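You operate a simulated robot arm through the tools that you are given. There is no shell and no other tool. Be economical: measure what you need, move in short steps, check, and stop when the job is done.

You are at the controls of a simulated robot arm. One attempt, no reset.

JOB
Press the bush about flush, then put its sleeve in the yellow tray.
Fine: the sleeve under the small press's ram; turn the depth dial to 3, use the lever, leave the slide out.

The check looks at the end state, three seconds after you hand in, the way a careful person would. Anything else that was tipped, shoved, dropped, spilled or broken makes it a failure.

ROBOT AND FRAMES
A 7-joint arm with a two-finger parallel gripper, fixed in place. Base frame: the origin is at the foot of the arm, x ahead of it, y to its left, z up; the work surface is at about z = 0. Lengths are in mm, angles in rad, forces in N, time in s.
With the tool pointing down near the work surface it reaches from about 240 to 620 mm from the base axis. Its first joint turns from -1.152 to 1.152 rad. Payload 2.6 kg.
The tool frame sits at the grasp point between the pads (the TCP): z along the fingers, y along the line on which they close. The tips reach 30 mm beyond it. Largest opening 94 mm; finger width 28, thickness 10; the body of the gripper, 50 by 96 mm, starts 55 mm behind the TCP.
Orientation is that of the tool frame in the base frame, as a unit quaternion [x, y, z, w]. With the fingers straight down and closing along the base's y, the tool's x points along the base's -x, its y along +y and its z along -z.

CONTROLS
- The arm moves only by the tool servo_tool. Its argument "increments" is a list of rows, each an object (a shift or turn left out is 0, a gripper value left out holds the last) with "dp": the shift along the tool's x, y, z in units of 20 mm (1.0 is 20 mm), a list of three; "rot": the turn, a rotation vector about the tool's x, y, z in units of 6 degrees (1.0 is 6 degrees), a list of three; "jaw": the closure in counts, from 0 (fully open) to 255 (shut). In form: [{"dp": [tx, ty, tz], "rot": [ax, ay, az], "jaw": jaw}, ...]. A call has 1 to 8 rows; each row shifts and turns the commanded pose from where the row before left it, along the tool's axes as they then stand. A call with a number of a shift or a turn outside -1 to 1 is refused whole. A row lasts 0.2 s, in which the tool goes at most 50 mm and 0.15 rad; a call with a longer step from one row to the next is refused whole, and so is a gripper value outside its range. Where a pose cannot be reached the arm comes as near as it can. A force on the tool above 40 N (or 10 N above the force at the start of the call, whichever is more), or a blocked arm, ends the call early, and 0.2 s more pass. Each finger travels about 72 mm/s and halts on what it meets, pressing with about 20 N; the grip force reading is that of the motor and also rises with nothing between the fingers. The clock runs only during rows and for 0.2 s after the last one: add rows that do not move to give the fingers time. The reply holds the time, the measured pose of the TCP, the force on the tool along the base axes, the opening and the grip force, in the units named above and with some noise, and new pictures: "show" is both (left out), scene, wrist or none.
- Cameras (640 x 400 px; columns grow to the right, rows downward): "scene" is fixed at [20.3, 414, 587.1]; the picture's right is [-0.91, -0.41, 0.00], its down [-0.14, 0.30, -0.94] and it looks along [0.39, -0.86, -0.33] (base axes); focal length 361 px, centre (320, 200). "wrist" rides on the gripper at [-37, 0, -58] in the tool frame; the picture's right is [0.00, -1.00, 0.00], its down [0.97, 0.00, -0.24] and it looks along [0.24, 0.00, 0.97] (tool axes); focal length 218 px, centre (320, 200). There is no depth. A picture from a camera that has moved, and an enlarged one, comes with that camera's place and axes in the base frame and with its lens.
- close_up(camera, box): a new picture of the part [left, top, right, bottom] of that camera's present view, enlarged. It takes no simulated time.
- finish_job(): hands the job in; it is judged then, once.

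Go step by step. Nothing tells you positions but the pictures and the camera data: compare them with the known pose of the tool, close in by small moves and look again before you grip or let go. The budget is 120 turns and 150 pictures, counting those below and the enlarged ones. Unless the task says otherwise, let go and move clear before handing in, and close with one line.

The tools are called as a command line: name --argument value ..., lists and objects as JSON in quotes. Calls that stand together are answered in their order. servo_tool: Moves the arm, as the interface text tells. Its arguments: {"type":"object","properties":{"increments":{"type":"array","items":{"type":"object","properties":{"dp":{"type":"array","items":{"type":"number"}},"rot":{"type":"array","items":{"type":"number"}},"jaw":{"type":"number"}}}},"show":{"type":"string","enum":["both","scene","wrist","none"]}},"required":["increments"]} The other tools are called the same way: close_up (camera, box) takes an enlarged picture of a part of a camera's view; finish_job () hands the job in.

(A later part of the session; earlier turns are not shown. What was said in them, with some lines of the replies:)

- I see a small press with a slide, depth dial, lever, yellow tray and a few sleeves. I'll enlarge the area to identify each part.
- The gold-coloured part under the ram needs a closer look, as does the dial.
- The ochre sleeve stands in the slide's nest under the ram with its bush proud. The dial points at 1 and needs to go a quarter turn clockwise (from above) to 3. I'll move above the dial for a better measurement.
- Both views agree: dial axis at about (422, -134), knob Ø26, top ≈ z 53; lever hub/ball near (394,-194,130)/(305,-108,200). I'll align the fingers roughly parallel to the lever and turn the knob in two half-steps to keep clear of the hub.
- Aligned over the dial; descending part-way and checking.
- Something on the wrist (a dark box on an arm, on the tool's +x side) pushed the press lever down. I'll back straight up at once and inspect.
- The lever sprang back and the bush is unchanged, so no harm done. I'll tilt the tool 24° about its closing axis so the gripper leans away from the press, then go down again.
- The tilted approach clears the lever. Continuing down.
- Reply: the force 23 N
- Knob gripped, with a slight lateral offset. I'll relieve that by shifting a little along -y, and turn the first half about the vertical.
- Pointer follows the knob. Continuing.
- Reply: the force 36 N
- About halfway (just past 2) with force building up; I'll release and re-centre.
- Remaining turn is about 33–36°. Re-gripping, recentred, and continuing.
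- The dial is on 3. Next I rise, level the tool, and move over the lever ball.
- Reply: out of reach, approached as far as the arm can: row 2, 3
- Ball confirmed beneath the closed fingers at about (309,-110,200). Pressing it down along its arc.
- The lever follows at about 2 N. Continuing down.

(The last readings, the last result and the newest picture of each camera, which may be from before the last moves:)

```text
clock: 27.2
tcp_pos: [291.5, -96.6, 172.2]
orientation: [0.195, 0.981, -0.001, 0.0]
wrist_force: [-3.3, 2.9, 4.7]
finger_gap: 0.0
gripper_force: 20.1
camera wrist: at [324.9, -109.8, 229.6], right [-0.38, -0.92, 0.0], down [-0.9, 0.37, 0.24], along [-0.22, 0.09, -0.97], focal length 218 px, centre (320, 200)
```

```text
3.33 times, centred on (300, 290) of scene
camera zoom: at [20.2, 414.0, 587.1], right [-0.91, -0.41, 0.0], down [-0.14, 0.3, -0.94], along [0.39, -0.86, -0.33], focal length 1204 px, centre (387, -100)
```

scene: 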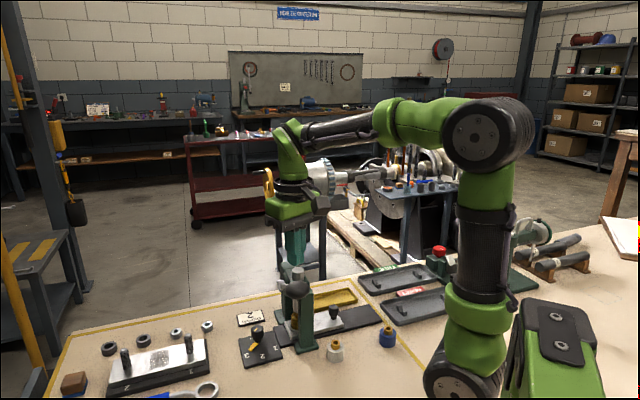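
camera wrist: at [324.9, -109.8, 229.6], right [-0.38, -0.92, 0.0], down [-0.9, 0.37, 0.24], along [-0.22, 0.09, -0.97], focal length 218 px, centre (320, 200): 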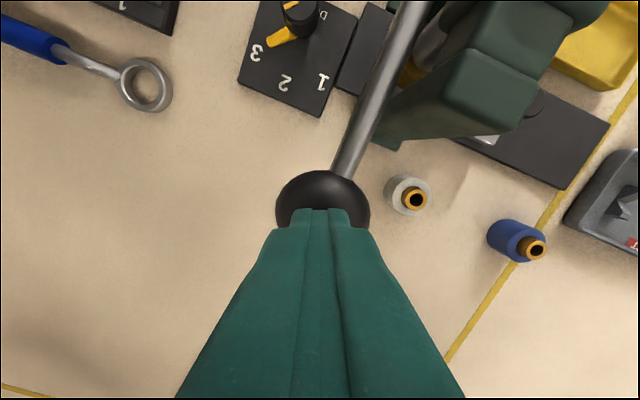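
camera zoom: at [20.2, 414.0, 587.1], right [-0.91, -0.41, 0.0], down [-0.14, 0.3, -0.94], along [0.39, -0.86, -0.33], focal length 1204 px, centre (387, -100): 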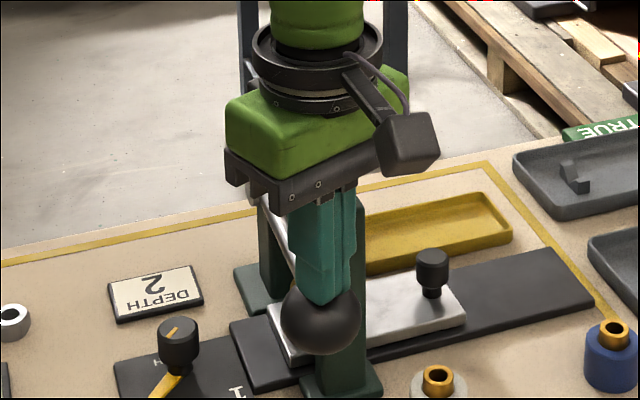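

servo_tool --increments '[{"dp": [-0.03, -0.01, 0.5]}, {"dp": [-0.06, -0.02, 0.5]}, {"dp": [-0.08, -0.03, 0.5]}, {"dp": [-0.12, -0.05, 0.5]}]' --show "wrist"

close_up --camera "scene" --box '[240, 230, 360, 350]'

```text
clock: 27.8
tcp_pos: [293.0, -98.2, 160.0]
orientation: [0.197, 0.98, 0.002, 0.001]
wrist_force: [-7.1, 2.8, 14.7]
finger_gap: 0.0
gripper_force: 19.8
stopped in row 2: the force on the tool passed its limit (the readings are from after the stop); the commanded pose is now the measured one
camera wrist: at [326.0, -111.0, 217.0], right [-0.39, -0.92, 0.0], down [-0.9, 0.37, 0.24], along [-0.22, 0.09, -0.97], focal length 218 px, centre (320, 200)
```

wrist: 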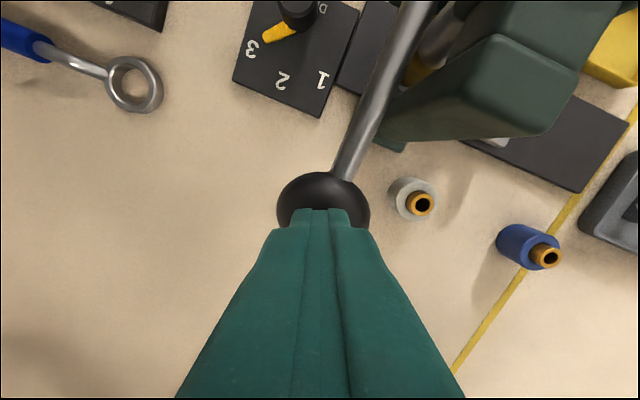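

```text
3.33 times, centred on (300, 290) of scene
camera zoom: at [20.2, 414.0, 587.1], right [-0.91, -0.41, 0.0], down [-0.14, 0.3, -0.94], along [0.39, -0.86, -0.33], focal length 1204 px, centre (387, -100)
```

zoom: 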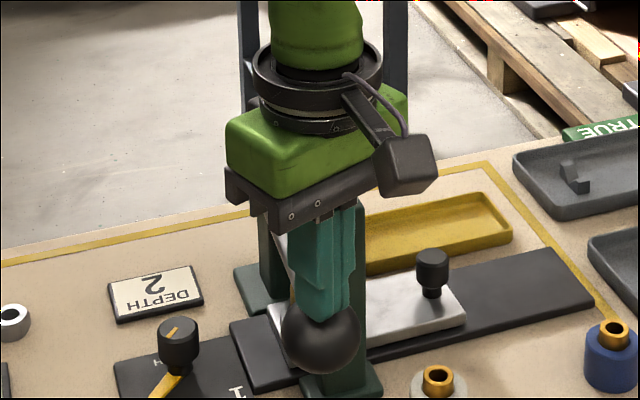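

The force limit tripped at z≈160, either the depth stop or bush resistance. Pushing again in small steps to tell which.

servo_tool --increments '[{"dp": [0, 0, 0.15]}, {"dp": [0, 0, 0.15]}, {"dp": [0, 0, 0.15]}, {"dp": [0, 0, 0.15]}, {"dp": [0, 0, 0.15]}]' --show "none"

servo_tool --increments '[{"dp": [0, 0, 0.15]}, {"dp": [0, 0, 0.15]}, {"dp": [0, 0, 0.15]}, {"dp": [0, 0, 0.15]}, {"dp": [0, 0, 0.15]}]' --show "none"

```text
clock: 28.2
tcp_pos: [293.5, -96.9, 159.5]
orientation: [0.197, 0.98, 0.002, 0.003]
wrist_force: [-8.1, 2.3, 13.7]
finger_gap: 0.0
gripper_force: 19.4
stopped in row 1: the force on the tool passed its limit (the readings are from after the stop); the commanded pose is now the measured one
```

```text
clock: 28.5
tcp_pos: [293.0, -96.6, 159.6]
orientation: [0.199, 0.98, 0.003, 0.003]
wrist_force: [-8.2, 1.1, 15.8]
finger_gap: 0.0
gripper_force: 19.8
stopped in row 1: the force on the tool passed its limit (the readings are from after the stop); the commanded pose is now the measured one
```

It's a hard stop: the depth limit is reached. Letting the lever back up gently along its arc.

servo_tool --increments '[{"dp": [0, 0, -0.6]}, {"dp": [0, 0, -0.6]}, {"dp": [-0.05, -0.02, -0.6]}, {"dp": [-0.08, -0.03, -0.6]}, {"dp": [-0.14, -0.05, -0.6]}, {"dp": [-0.16, -0.06, -0.6]}, {"dp": [-0.2, -0.08, -0.6]}, {"dp": [-0.2, -0.08, -0.6]}]' --show "none"

servo_tool --increments '[{"dp": [0, 0, -1]}, {"dp": [0, 0, -1]}, {"dp": [0, 0, -1]}]' --show "wrist"

close_up --camera "scene" --box '[268, 280, 348, 340]'

```text
clock: 30.3
tcp_pos: [305.4, -109.2, 255.7]
orientation: [0.198, 0.98, 0.002, 0.003]
wrist_force: [-0.8, -0.4, -0.1]
finger_gap: 0.3
gripper_force: 19.3
```

```text
clock: 31.1
tcp_pos: [305.4, -109.7, 313.8]
orientation: [0.197, 0.98, 0.002, 0.002]
wrist_force: [0.0, 0.0, 0.7]
finger_gap: 0.0
gripper_force: 19.9
camera wrist: at [337.9, -124.5, 371.7], right [-0.39, -0.92, 0.0], down [-0.9, 0.38, 0.24], along [-0.22, 0.1, -0.97], focal length 218 px, centre (320, 200)
```

wrist: 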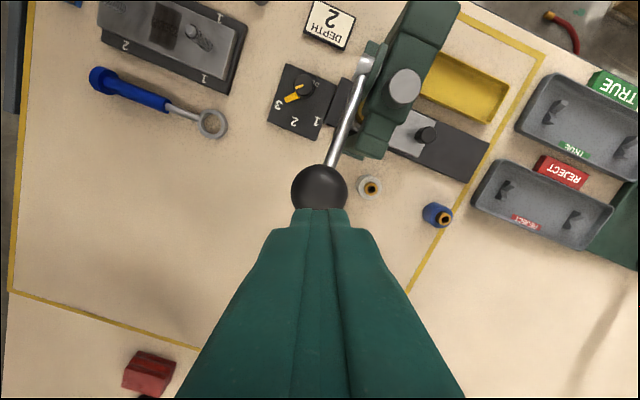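

```text
6.67 times, centred on (308, 310) of scene
camera zoom: at [20.3, 414.0, 587.1], right [-0.91, -0.41, 0.0], down [-0.14, 0.3, -0.94], along [0.39, -0.86, -0.33], focal length 2408 px, centre (400, -533)
```

zoom: 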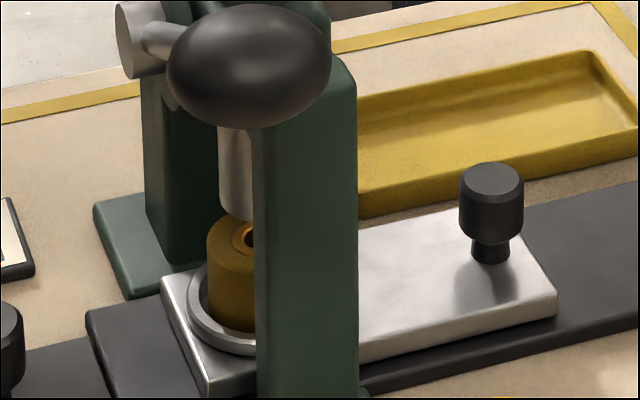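

The bush now looks flush with the sleeve and the lever is back up. Next is the slide knob, around (294,-262, top z≈60); moving above it with the fingers opened.

servo_tool --increments '[{"dp": [-0.29, -0.93, 0], "jaw": 130}, {"dp": [-0.29, -0.93, 0]}, {"dp": [-0.29, -0.93, 0]}, {"dp": [-0.29, -0.93, 0]}, {"dp": [-0.29, -0.93, 0]}, {"dp": [-0.29, -0.93, 0]}, {"dp": [-0.29, -0.93, 0]}, {"dp": [-0.29, -0.93, 0]}]' --show "none"

servo_tool --increments '[{"rot": [0, 0, -1]}, {"rot": [0, 0, -1]}, {"rot": [0, 0, -1]}, {"rot": [0, 0, -1]}, {"rot": [0, 0, -1]}, {"rot": [0, 0, -1]}, {"rot": [0, 0, -1]}, {"rot": [0, 0, -1]}]' --show "none"

servo_tool --increments '[{"rot": [0, 0, -1]}, {"rot": [0, 0, -1]}, {"rot": [0, 0, -1]}, {"dp": [0, 0, 0]}]'

```text
clock: 32.9
tcp_pos: [290.3, -264.2, 312.8]
orientation: [0.197, 0.98, 0.002, 0.003]
wrist_force: [0.6, -0.8, -0.4]
finger_gap: 46.1
gripper_force: 0.1
```

```text
clock: 34.7
tcp_pos: [289.9, -264.8, 314.1]
orientation: [-0.218, 0.976, 0.0, 0.002]
wrist_force: [0.8, -1.3, -1.2]
finger_gap: 46.0
gripper_force: 0.0
```

```text
clock: 35.7
tcp_pos: [291.3, -265.6, 313.9]
orientation: [-0.368, 0.93, -0.001, 0.002]
wrist_force: [0.5, 0.4, 1.2]
finger_gap: 46.0
gripper_force: 0.1
camera wrist: at [315.6, -239.6, 372.2], right [0.68, -0.73, 0.0], down [-0.71, -0.67, 0.23], along [-0.17, -0.16, -0.97], focal length 218 px, centre (320, 200)
```

scene: 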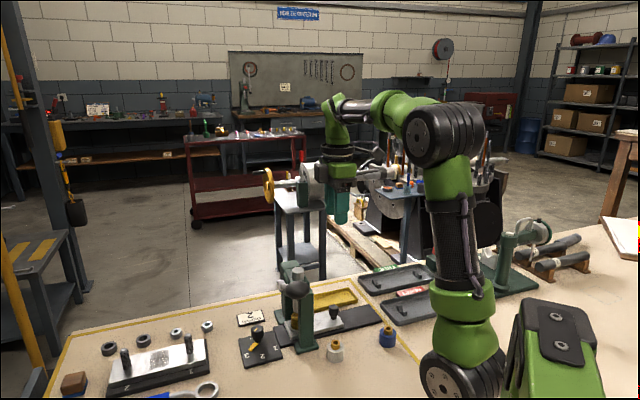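
wrist: 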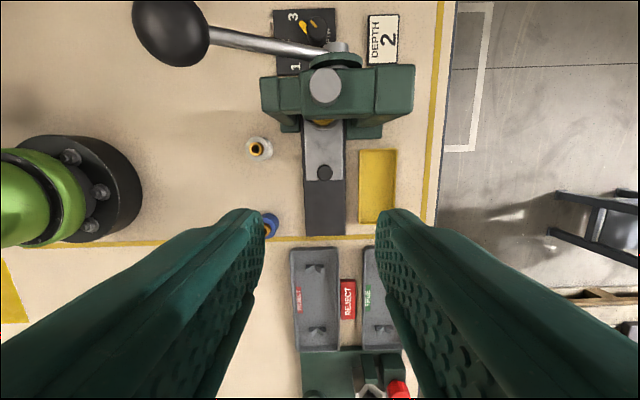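

The slide runs exactly along the tool's x here; knob at about (295,-269), yellow tray centred near (333,-357). I'll tilt 18° leaning away from the press head and descend.

servo_tool --increments '[{"dp": [0.21, -0.25, 0]}, {"rot": [0, -1, 0]}, {"rot": [0, -1, 0]}, {"rot": [0, -1, 0]}, {"dp": [0.309, 0, 0.951]}, {"dp": [0.309, 0, 0.951]}, {"dp": [0.309, 0, 0.951]}, {"dp": [0.309, 0, 0.951]}]' --show "none"

servo_tool --increments '[{"dp": [0.309, 0, 0.951]}, {"dp": [0.309, 0, 0.951]}, {"dp": [0.309, 0, 0.951]}, {"dp": [0.309, 0, 0.951]}, {"dp": [0.309, 0, 0.951]}]'

close_up --camera "scene" --box '[250, 230, 410, 350]'

```text
clock: 37.5
tcp_pos: [292.5, -270.4, 233.6]
orientation: [-0.363, 0.918, 0.058, 0.149]
wrist_force: [0.6, 0.5, -0.2]
finger_gap: 46.0
gripper_force: 0.0
```

```text
clock: 38.7
tcp_pos: [291.7, -271.6, 134.3]
orientation: [-0.362, 0.918, 0.058, 0.148]
wrist_force: [-0.6, -0.2, 0.8]
finger_gap: 46.2
gripper_force: 0.1
camera wrist: at [302.2, -259.2, 200.0], right [0.68, -0.73, 0.0], down [-0.73, -0.68, -0.08], along [0.06, 0.05, -1.0], focal length 218 px, centre (320, 200)
```

scene: 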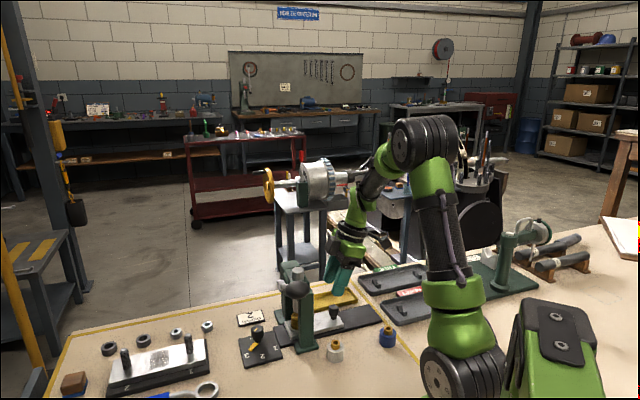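
wrist: 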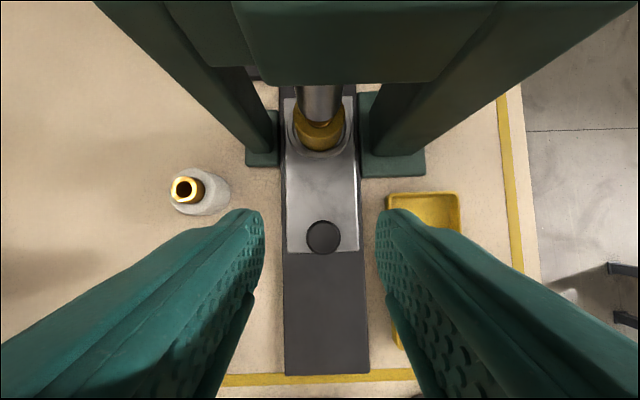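

```text
3.33 times, centred on (330, 290) of scene
camera zoom: at [20.3, 414.0, 587.1], right [-0.91, -0.41, 0.0], down [-0.14, 0.3, -0.94], along [0.39, -0.86, -0.33], focal length 1204 px, centre (287, -100)
```

zoom: 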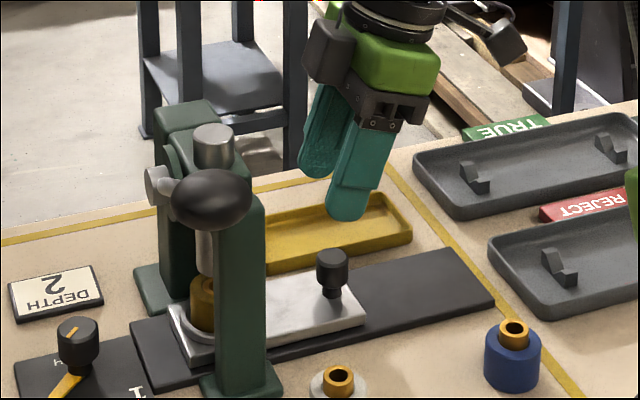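

servo_tool --increments '[{"dp": [0.309, 0, 0.951]}, {"dp": [0.309, 0, 0.951]}, {"dp": [0.309, 0, 0.951]}, {"dp": [0.185, 0, 0.57]}, {"dp": [0, 0, 0]}]' --show "wrist"

close_up --camera "scene" --box '[250, 230, 410, 350]'

```text
clock: 39.9
tcp_pos: [292.3, -270.0, 62.3]
orientation: [-0.363, 0.918, 0.059, 0.148]
wrist_force: [-0.6, 1.1, 0.0]
finger_gap: 46.1
gripper_force: 0.1
camera wrist: at [302.8, -259.0, 128.1], right [0.68, -0.73, 0.0], down [-0.73, -0.68, -0.08], along [0.06, 0.05, -1.0], focal length 218 px, centre (320, 200)
```

wrist: 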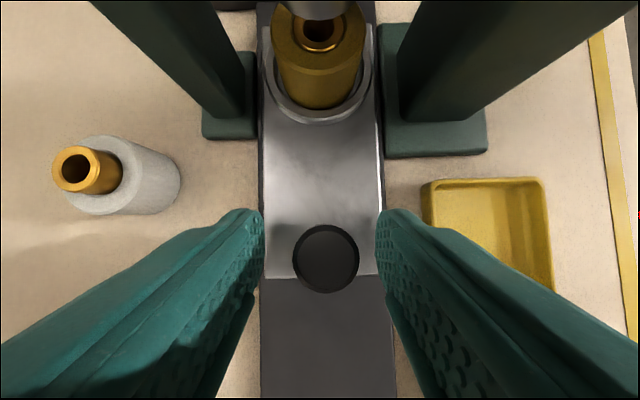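

```text
3.33 times, centred on (330, 290) of scene
camera zoom: at [20.3, 414.0, 587.1], right [-0.91, -0.41, 0.0], down [-0.14, 0.3, -0.94], along [0.39, -0.86, -0.33], focal length 1204 px, centre (287, -100)
```

zoom: 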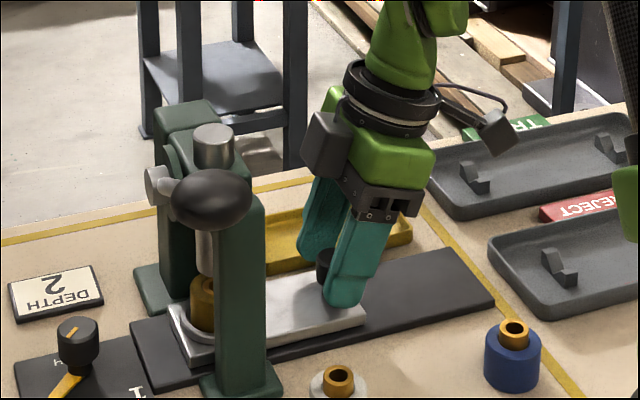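

servo_tool --increments '[{"dp": [0, -0.1, 0], "jaw": 160}, {"jaw": 200}, {"jaw": 200}, {"dp": [0.476, 0, -0.155]}, {"dp": [0.476, 0, -0.155]}]' --show "wrist"

```text
clock: 41.1
tcp_pos: [279.1, -286.3, 62.1]
orientation: [-0.363, 0.918, 0.055, 0.149]
wrist_force: [12.6, -12.2, -12.7]
finger_gap: 23.7
gripper_force: 45.3
camera wrist: at [289.0, -275.2, 128.5], right [0.68, -0.73, 0.01], down [-0.73, -0.68, -0.08], along [0.06, 0.05, -1.0], focal length 218 px, centre (320, 200)
```

wrist: 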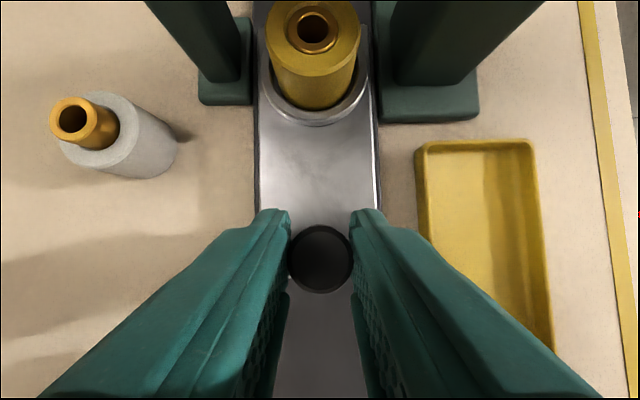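

The slide is moving out. Continuing the pull.

servo_tool --increments '[{"dp": [0.476, -0.05, -0.155]}, {"dp": [0.476, 0, -0.155]}, {"dp": [0.476, 0, -0.155]}, {"dp": [0.476, 0, -0.155]}, {"dp": [0.476, 0, -0.155]}]' --show "wrist"

close_up --camera "scene" --box '[250, 230, 410, 350]'

```text
clock: 42.3
tcp_pos: [241.8, -321.9, 62.6]
orientation: [-0.364, 0.918, 0.055, 0.148]
wrist_force: [21.9, -22.3, -18.8]
finger_gap: 23.2
gripper_force: 45.7
camera wrist: at [253.8, -310.3, 128.6], right [0.68, -0.73, 0.01], down [-0.73, -0.68, -0.08], along [0.06, 0.05, -1.0], focal length 218 px, centre (320, 200)
```

wrist: 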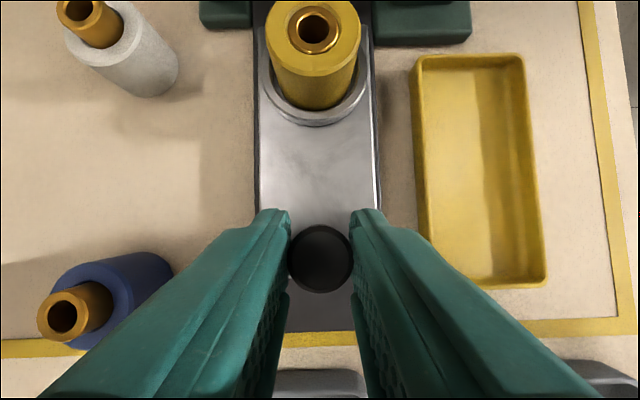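

```text
3.33 times, centred on (330, 290) of scene
camera zoom: at [20.3, 413.9, 587.2], right [-0.91, -0.41, 0.0], down [-0.14, 0.3, -0.94], along [0.39, -0.86, -0.33], focal length 1204 px, centre (287, -100)
```

zoom: 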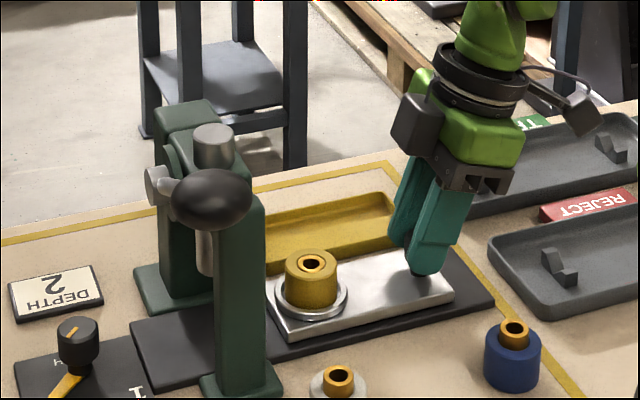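

servo_tool --increments '[{"dp": [0, -0.1, 0]}, {"dp": [0.476, -0.03, -0.155]}, {"dp": [0.476, -0.03, -0.155]}, {"dp": [0.476, -0.03, -0.155]}]' --show "wrist"

close_up --camera "scene" --box '[300, 285, 350, 325]'

```text
clock: 43.3
tcp_pos: [222.2, -342.6, 62.7]
orientation: [-0.363, 0.918, 0.058, 0.148]
wrist_force: [-1.1, 2.1, 15.7]
finger_gap: 23.6
gripper_force: 45.5
camera wrist: at [233.6, -331.3, 128.6], right [0.68, -0.73, 0.0], down [-0.73, -0.68, -0.08], along [0.06, 0.05, -1.0], focal length 218 px, centre (320, 200)
```

wrist: 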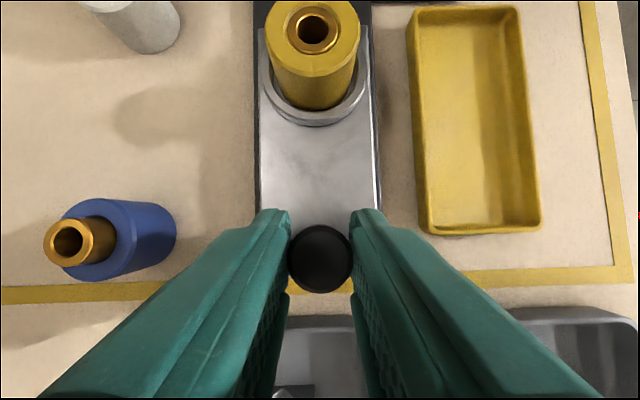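

```text
10.00 times, centred on (325, 305) of scene
camera zoom: at [20.2, 414.1, 587.0], right [-0.91, -0.41, 0.0], down [-0.14, 0.3, -0.94], along [0.39, -0.86, -0.33], focal length 3612 px, centre (270, -850)
```

zoom: 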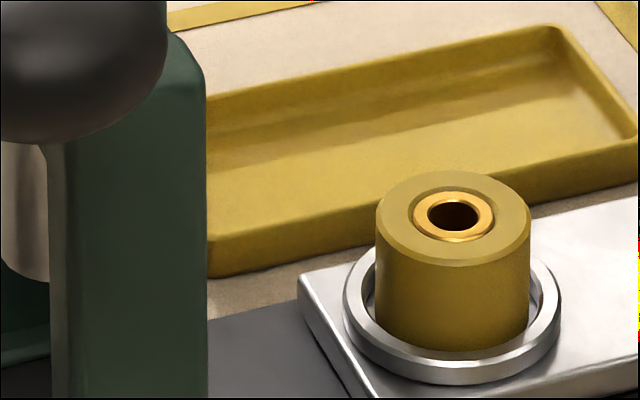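

close_up --camera "scene" --box '[250, 230, 410, 350]'

close_up --camera "wrist" --box '[220, 200, 420, 400]'

```text
3.33 times, centred on (330, 290) of scene
camera zoom: at [20.2, 414.1, 587.0], right [-0.91, -0.41, 0.0], down [-0.14, 0.3, -0.94], along [0.39, -0.86, -0.33], focal length 1204 px, centre (287, -100)
```

zoom: 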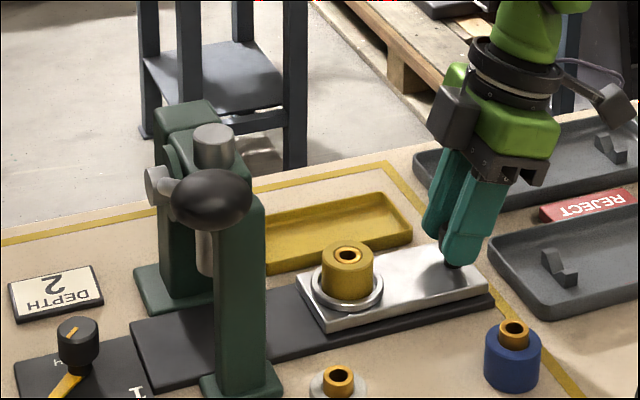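

```text
2.00 times, centred on (320, 300) of wrist
camera zoom: at [233.6, -331.3, 128.6], right [0.68, -0.73, 0.0], down [-0.73, -0.68, -0.08], along [0.06, 0.05, -1.0], focal length 436 px, centre (320, 0)
```

zoom: 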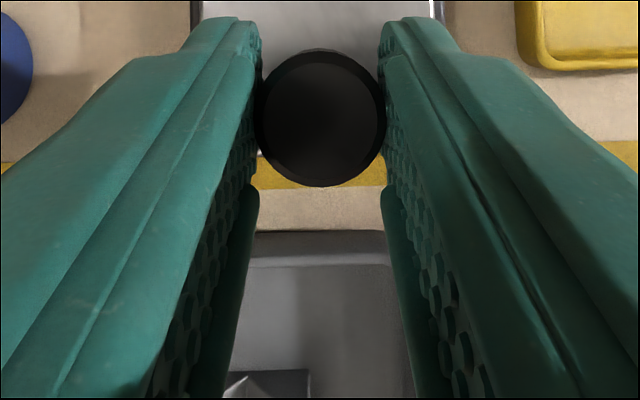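

The slide's end is level with the track's end. A gentle 5 mm test pull will confirm it's at the stop, then I'll release.

servo_tool --increments '[{"dp": [0.12, 0, -0.04]}, {"dp": [0.12, 0, -0.04]}, {"dp": [0, 0, 0]}]' --show "none"

```text
clock: 44.3
tcp_pos: [219.9, -347.6, 62.7]
orientation: [-0.362, 0.918, 0.059, 0.149]
wrist_force: [-2.2, 1.5, 1.6]
finger_gap: 23.5
gripper_force: 45.4
stopped in row 3: the force on the tool passed its limit (the readings are from after the stop); the commanded pose is now the measured one
```

At the stop. Releasing the knob and rising to look at the sleeve from above.

servo_tool --increments '[{"jaw": 130}, {"jaw": 130}, {"jaw": 130}, {"dp": [-0.309, 0, -0.951]}, {"dp": [-0.309, 0, -0.951]}, {"dp": [-0.309, 0, -0.951]}, {"dp": [-0.309, 0, -0.951]}, {"dp": [-0.309, 0, -0.951]}]' --show "none"

servo_tool --increments '[{"dp": [-0.309, 0, -0.951]}, {"rot": [0, 1, 0]}, {"rot": [0, 1, 0]}, {"rot": [0, 1, 0]}, {"dp": [0, 0, 0]}]'

```text
clock: 46.1
tcp_pos: [216.7, -346.9, 162.6]
orientation: [-0.362, 0.918, 0.06, 0.149]
wrist_force: [-0.2, 0.4, 0.0]
finger_gap: 46.1
gripper_force: 0.1
```

```text
clock: 47.3
tcp_pos: [217.7, -347.8, 182.4]
orientation: [-0.367, 0.93, 0.001, 0.003]
wrist_force: [0.1, 0.5, -0.3]
finger_gap: 46.0
gripper_force: 0.0
camera wrist: at [243.2, -322.5, 240.1], right [0.68, -0.73, 0.0], down [-0.71, -0.66, 0.23], along [-0.17, -0.16, -0.97], focal length 218 px, centre (320, 200)
```

scene: 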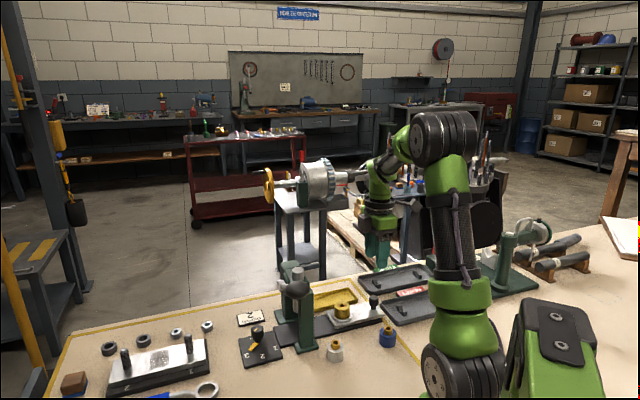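
wrist: 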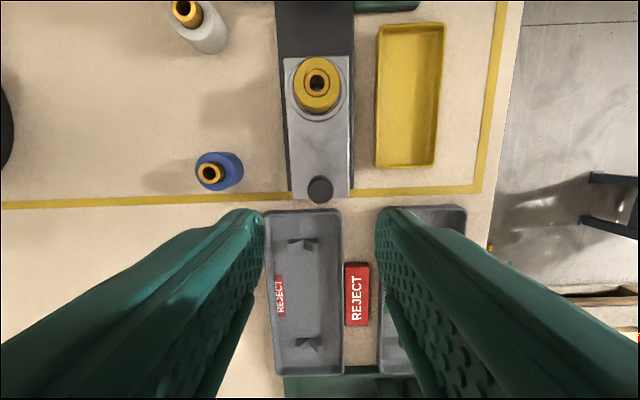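

Sleeve top centre at about (278,-287), z≈52, Ø≈37. Moving above it.

servo_tool --increments '[{"dp": [-0.854, 0.034, 0], "jaw": 80}, {"dp": [-0.854, 0.034, 0]}, {"dp": [-0.854, 0.034, 0]}, {"dp": [-0.854, 0.034, 0]}, {"dp": [-0.854, 0.034, 0]}, {"dp": [0, 0, 1]}, {"dp": [0, 0, 1]}, {"dp": [0, 0, 1]}]'

close_up --camera "scene" --box '[250, 230, 410, 350]'

```text
clock: 49.1
tcp_pos: [280.7, -287.8, 122.3]
orientation: [-0.367, 0.93, 0.002, 0.002]
wrist_force: [-0.2, 0.4, 0.9]
finger_gap: 64.4
gripper_force: 0.1
camera wrist: at [305.1, -262.4, 180.5], right [0.68, -0.73, 0.0], down [-0.71, -0.66, 0.23], along [-0.17, -0.16, -0.97], focal length 218 px, centre (320, 200)
```

scene: 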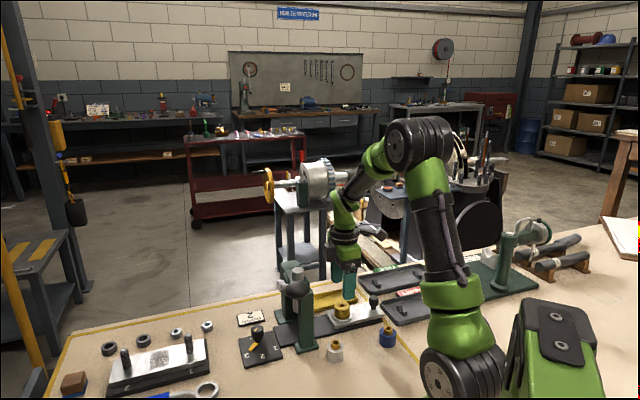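
wrist: 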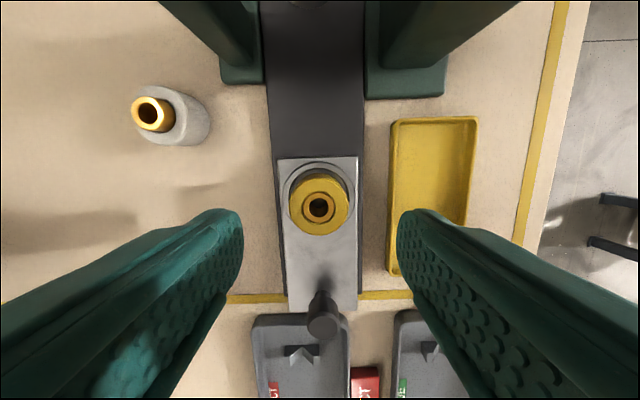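

```text
3.33 times, centred on (330, 290) of scene
camera zoom: at [20.3, 414.0, 587.1], right [-0.91, -0.41, 0.0], down [-0.14, 0.3, -0.94], along [0.39, -0.86, -0.33], focal length 1204 px, centre (287, -100)
```

zoom: 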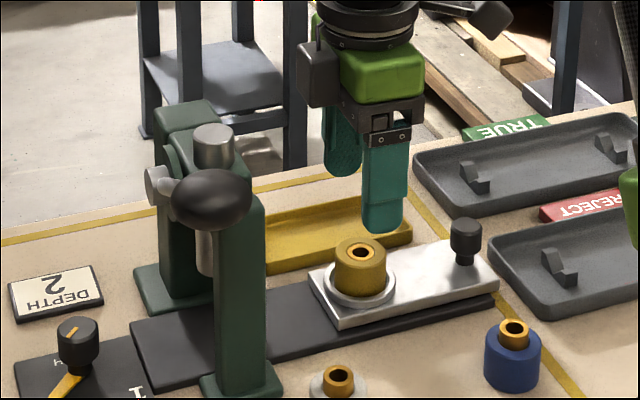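

servo_tool --increments '[{"dp": [0, 0.03, 1]}, {"dp": [0, 0, 1]}, {"dp": [0, 0, 0.85]}, {"dp": [0, 0, 0]}]' --show "wrist"

close_up --camera "scene" --box '[300, 270, 400, 345]'

```text
clock: 50.1
tcp_pos: [279.2, -285.2, 65.8]
orientation: [-0.366, 0.931, 0.002, 0.004]
wrist_force: [-0.5, 0.3, -0.4]
finger_gap: 64.5
gripper_force: 0.0
camera wrist: at [303.9, -260.7, 124.4], right [0.68, -0.73, 0.0], down [-0.71, -0.66, 0.23], along [-0.17, -0.16, -0.97], focal length 218 px, centre (320, 200)
```

wrist: 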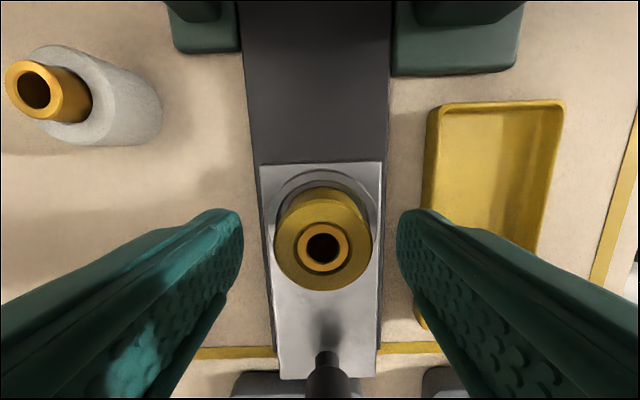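

```text
5.33 times, centred on (350, 308) of scene
camera zoom: at [20.3, 414.0, 587.1], right [-0.91, -0.41, 0.0], down [-0.14, 0.3, -0.94], along [0.39, -0.86, -0.33], focal length 1926 px, centre (160, -373)
```

zoom: 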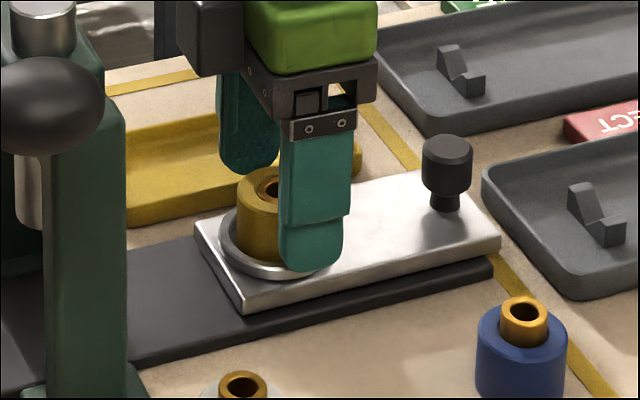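

Centred on the sleeve. Closing to grip.

servo_tool --increments '[{"jaw": 130}, {"jaw": 175}, {"jaw": 175}, {"jaw": 175}]' --show "wrist"

```text
clock: 51.1
tcp_pos: [277.7, -286.6, 68.1]
orientation: [-0.366, 0.93, 0.001, 0.002]
wrist_force: [0.5, -1.0, -0.1]
finger_gap: 36.9
gripper_force: 20.0
camera wrist: at [303.8, -260.8, 124.6], right [0.68, -0.73, 0.0], down [-0.71, -0.66, 0.23], along [-0.17, -0.16, -0.97], focal length 218 px, centre (320, 200)
```

wrist: 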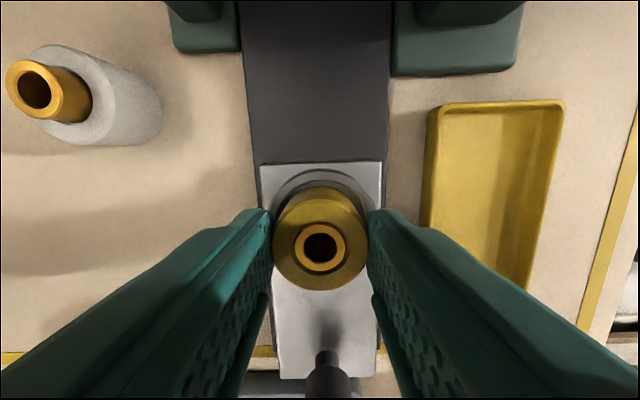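

Gripped (gap 36.9). Lifting and carrying it sideways toward the yellow tray.

servo_tool --increments '[{"dp": [0, 0, -0.5]}, {"dp": [0, 0, -1]}, {"dp": [0, 0, -1]}, {"dp": [0, 0, -1]}]' --show "scene"

servo_tool --increments '[{"dp": [0.09, -0.88, 0]}, {"dp": [0.09, -0.88, 0]}, {"dp": [0.09, -0.88, 0]}, {"dp": [0.09, -0.88, 0]}, {"dp": [0.09, -0.88, 0]}, {"dp": [0, 0, 0]}]'

close_up --camera "scene" --box '[270, 230, 430, 350]'

```text
clock: 52.1
tcp_pos: [278.2, -285.0, 137.4]
orientation: [-0.367, 0.93, 0.002, 0.003]
wrist_force: [-0.4, -1.1, -2.0]
finger_gap: 37.2
gripper_force: 20.1
```

scene: 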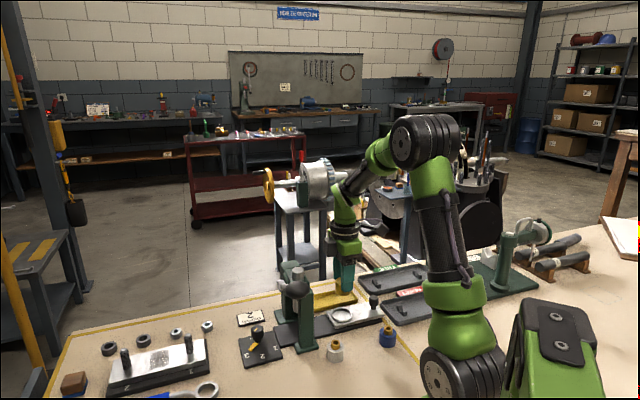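

```text
clock: 53.5
tcp_pos: [331.1, -357.6, 136.1]
orientation: [-0.367, 0.93, 0.002, 0.003]
wrist_force: [0.3, 1.0, -2.4]
finger_gap: 37.2
gripper_force: 19.8
camera wrist: at [356.7, -332.5, 193.4], right [0.68, -0.73, 0.0], down [-0.71, -0.66, 0.23], along [-0.17, -0.16, -0.97], focal length 218 px, centre (320, 200)
```

scene: 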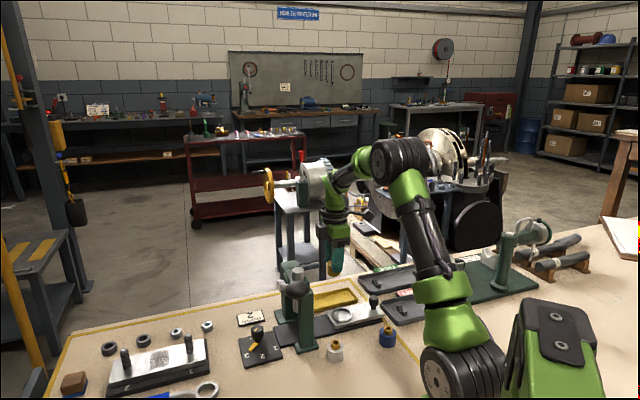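
wrist: 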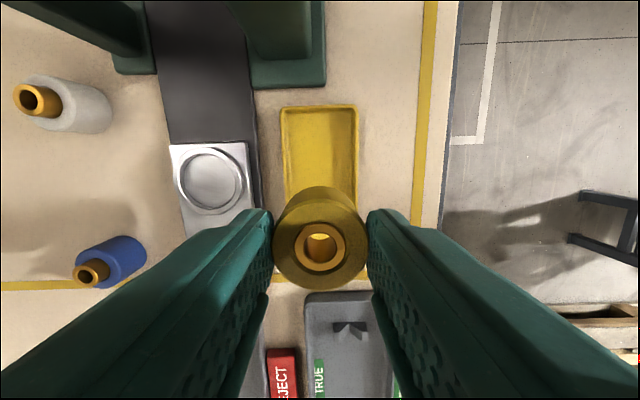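

```text
3.33 times, centred on (350, 290) of scene
camera zoom: at [20.3, 414.0, 587.1], right [-0.91, -0.41, 0.0], down [-0.14, 0.3, -0.94], along [0.39, -0.86, -0.33], focal length 1204 px, centre (220, -100)
```

zoom: 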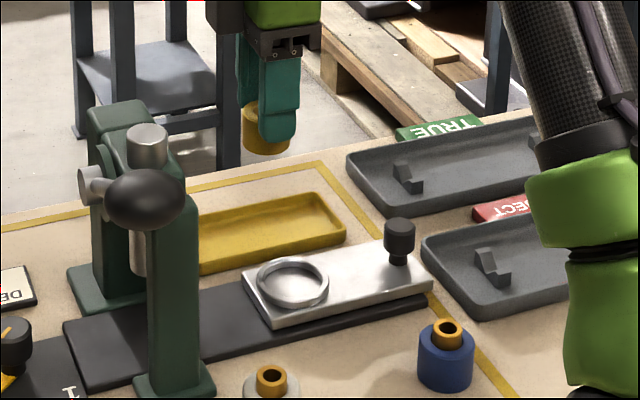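

Sleeve is over the tray centreline. Lowering and checking.

servo_tool --increments '[{"dp": [0, 0, 1]}, {"dp": [0, 0, 1]}, {"dp": [0, 0, 1]}, {"dp": [0, 0, 0]}]' --show "wrist"

close_up --camera "scene" --box '[290, 250, 390, 325]'

```text
clock: 54.5
tcp_pos: [332.1, -356.4, 76.2]
orientation: [-0.366, 0.931, 0.002, 0.003]
wrist_force: [0.4, 1.4, -2.8]
finger_gap: 37.1
gripper_force: 20.4
camera wrist: at [357.6, -331.8, 133.2], right [0.68, -0.73, 0.0], down [-0.71, -0.66, 0.23], along [-0.17, -0.16, -0.97], focal length 218 px, centre (320, 200)
```

wrist: 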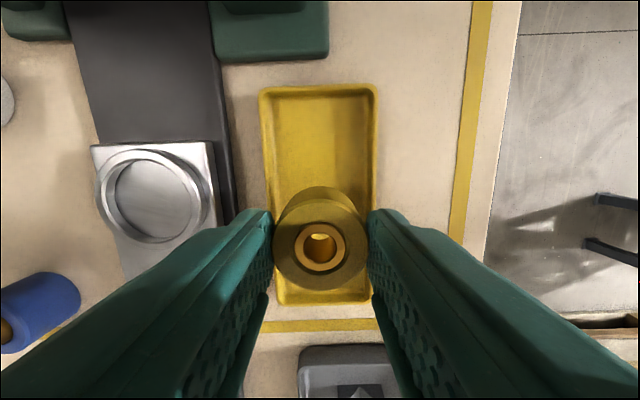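

```text
5.33 times, centred on (340, 288) of scene
camera zoom: at [20.3, 414.0, 587.1], right [-0.91, -0.41, 0.0], down [-0.14, 0.3, -0.94], along [0.39, -0.86, -0.33], focal length 1926 px, centre (213, -267)
```

zoom: 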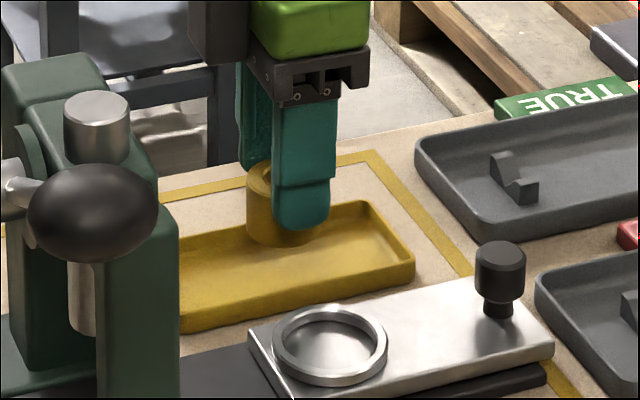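

Well centred in the tray. Lowering in small steps until it touches.

servo_tool --increments '[{"dp": [0, 0, 0.4]}, {"dp": [0, 0, 0.3]}, {"dp": [0, 0, 0.2]}, {"dp": [0, 0, 0]}]' --show "none"

close_up --camera "scene" --box '[310, 260, 370, 310]'

```text
clock: 55.5
tcp_pos: [330.6, -356.7, 58.2]
orientation: [-0.367, 0.93, 0.002, 0.003]
wrist_force: [0.5, 0.8, -2.6]
finger_gap: 37.3
gripper_force: 20.3
```

```text
8.00 times, centred on (340, 285) of scene
camera zoom: at [20.3, 414.0, 587.1], right [-0.91, -0.41, 0.0], down [-0.14, 0.3, -0.94], along [0.39, -0.86, -0.33], focal length 2889 px, centre (160, -480)
```

zoom: 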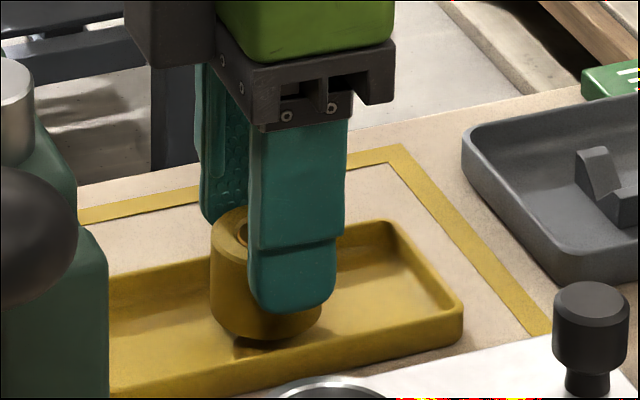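

servo_tool --increments '[{"dp": [0, 0, 0.1]}, {"dp": [0, 0, 0.1]}, {"dp": [0, 0, 0]}]' --show "none"

servo_tool --increments '[{"dp": [0, 0, 0.1]}, {"dp": [0, 0, 0.05]}, {"dp": [0, 0, 0]}]' --show "none"

close_up --camera "scene" --box '[310, 260, 370, 310]'

```text
clock: 56.3
tcp_pos: [331.0, -357.4, 54.6]
orientation: [-0.366, 0.93, 0.003, 0.003]
wrist_force: [1.0, 0.2, -2.1]
finger_gap: 37.0
gripper_force: 20.0
```

```text
clock: 57.1
tcp_pos: [331.4, -355.5, 50.3]
orientation: [-0.366, 0.931, 0.002, 0.003]
wrist_force: [-0.6, -0.4, -2.1]
finger_gap: 37.4
gripper_force: 19.5
```

```text
8.00 times, centred on (340, 285) of scene
camera zoom: at [20.3, 414.0, 587.1], right [-0.91, -0.41, 0.0], down [-0.14, 0.3, -0.94], along [0.39, -0.86, -0.33], focal length 2889 px, centre (160, -480)
```

zoom: 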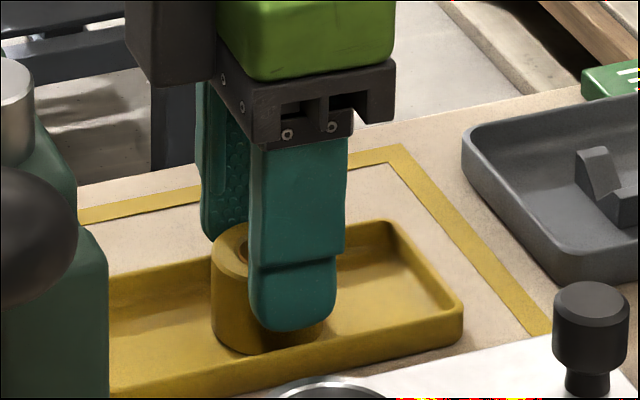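

servo_tool --increments '[{"dp": [0, 0, 0.08]}, {"dp": [0, 0, 0]}]' --show "none"

servo_tool --increments '[{"dp": [0, 0, 0.08]}, {"dp": [0, 0, 0]}]' --show "none"

close_up --camera "scene" --box '[310, 260, 370, 310]'

```text
clock: 57.7
tcp_pos: [331.0, -357.3, 50.8]
orientation: [-0.366, 0.931, 0.001, 0.003]
wrist_force: [-4.3, 3.6, 16.1]
finger_gap: 37.0
gripper_force: 20.0
```

```text
clock: 58.3
tcp_pos: [331.4, -356.8, 48.6]
orientation: [-0.367, 0.93, 0.001, 0.004]
wrist_force: [-1.3, 1.8, 17.7]
finger_gap: 37.1
gripper_force: 20.3
```

```text
8.00 times, centred on (340, 285) of scene
camera zoom: at [20.2, 414.1, 587.0], right [-0.91, -0.41, 0.0], down [-0.14, 0.3, -0.94], along [0.39, -0.86, -0.33], focal length 2889 px, centre (160, -480)
```

zoom: 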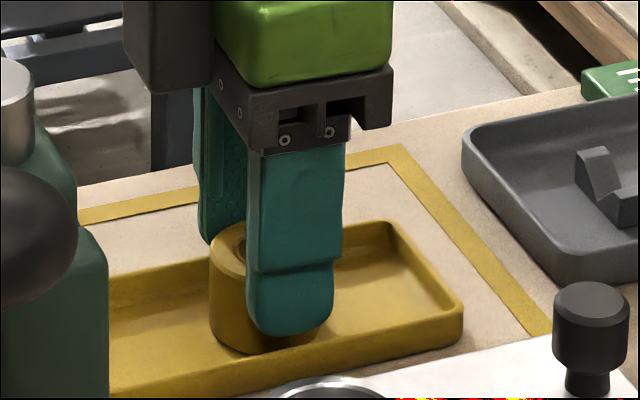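

Contact made. Easing the load, opening slightly and lifting straight up.

servo_tool --increments '[{"dp": [0, 0, -0.08]}, {"jaw": 140}, {"jaw": 140}, {"dp": [0, 0, -0.4]}, {"dp": [0, 0, -0.8]}, {"dp": [0, 0, -1]}]' --show "wrist"

close_up --camera "scene" --box '[290, 250, 390, 325]'

```text
clock: 59.7
tcp_pos: [331.4, -355.7, 93.8]
orientation: [-0.367, 0.93, 0.002, 0.003]
wrist_force: [-0.6, 0.0, -0.3]
finger_gap: 42.3
gripper_force: 0.1
camera wrist: at [356.6, -331.6, 151.0], right [0.68, -0.73, 0.0], down [-0.71, -0.66, 0.23], along [-0.17, -0.16, -0.97], focal length 218 px, centre (320, 200)
```

wrist: 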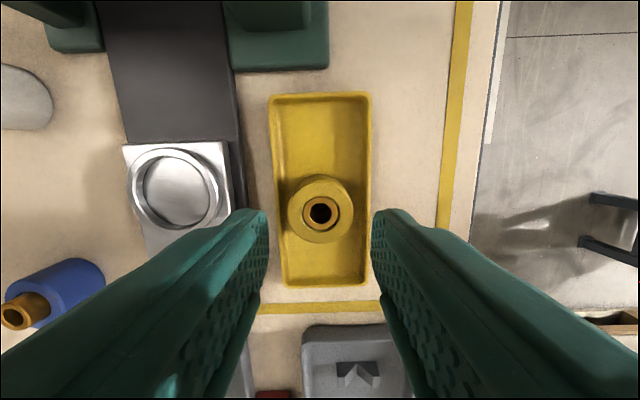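

```text
5.33 times, centred on (340, 288) of scene
camera zoom: at [20.3, 414.0, 587.1], right [-0.91, -0.41, 0.0], down [-0.14, 0.3, -0.94], along [0.39, -0.86, -0.33], focal length 1926 px, centre (213, -267)
```

zoom: 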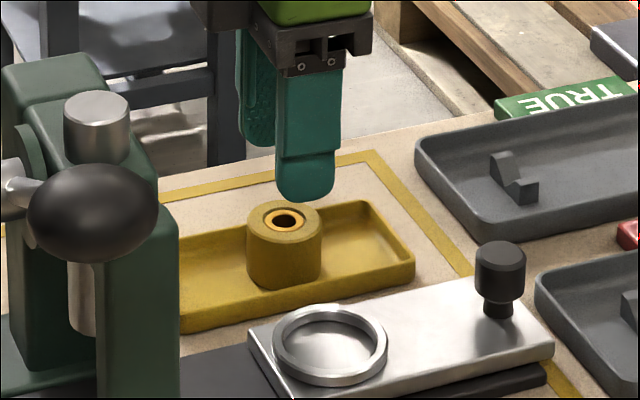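

The sleeve stands upright in the yellow tray with its bush flush, and the slide is still out. I'll rise clear and take one last look at everything.

servo_tool --increments '[{"dp": [0, 0, -1]}, {"dp": [0, 0, -1]}, {"dp": [0, 0, -1]}, {"dp": [0, 0, -1]}, {"dp": [0, 0, -1]}, {"dp": [0, 0, -1]}, {"dp": [0, 0, -1]}]' --show "scene"

close_up --camera "scene" --box '[220, 250, 420, 375]'

```text
clock: 61.3
tcp_pos: [332.4, -356.9, 233.6]
orientation: [-0.366, 0.93, 0.001, 0.003]
wrist_force: [-0.3, -0.4, 0.4]
finger_gap: 42.6
gripper_force: 0.1
```

scene: 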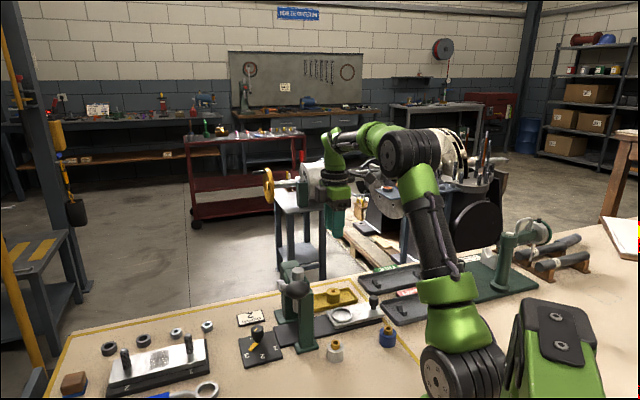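

```text
3.20 times, centred on (320, 312) of scene
camera zoom: at [20.3, 414.0, 587.1], right [-0.91, -0.41, 0.0], down [-0.14, 0.3, -0.94], along [0.39, -0.86, -0.33], focal length 1156 px, centre (320, -160)
```

zoom: 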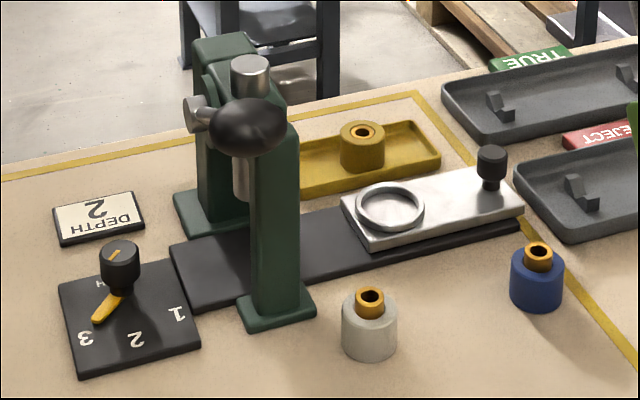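

Everything is where it should be: dial on 3, lever up, slide out, sleeve in the yellow tray, and nothing else disturbed. Handing in.

finish_job

```text
The job is handed in.
```

I pressed the bush about flush with the dial on 3, pulled the slide out and left it there, and stood the sleeve upright in the yellow tray. On the first approach to the dial the wrist knocked the press lever part-way down with the dial still on 1; it sprang back and the bush looked unchanged.
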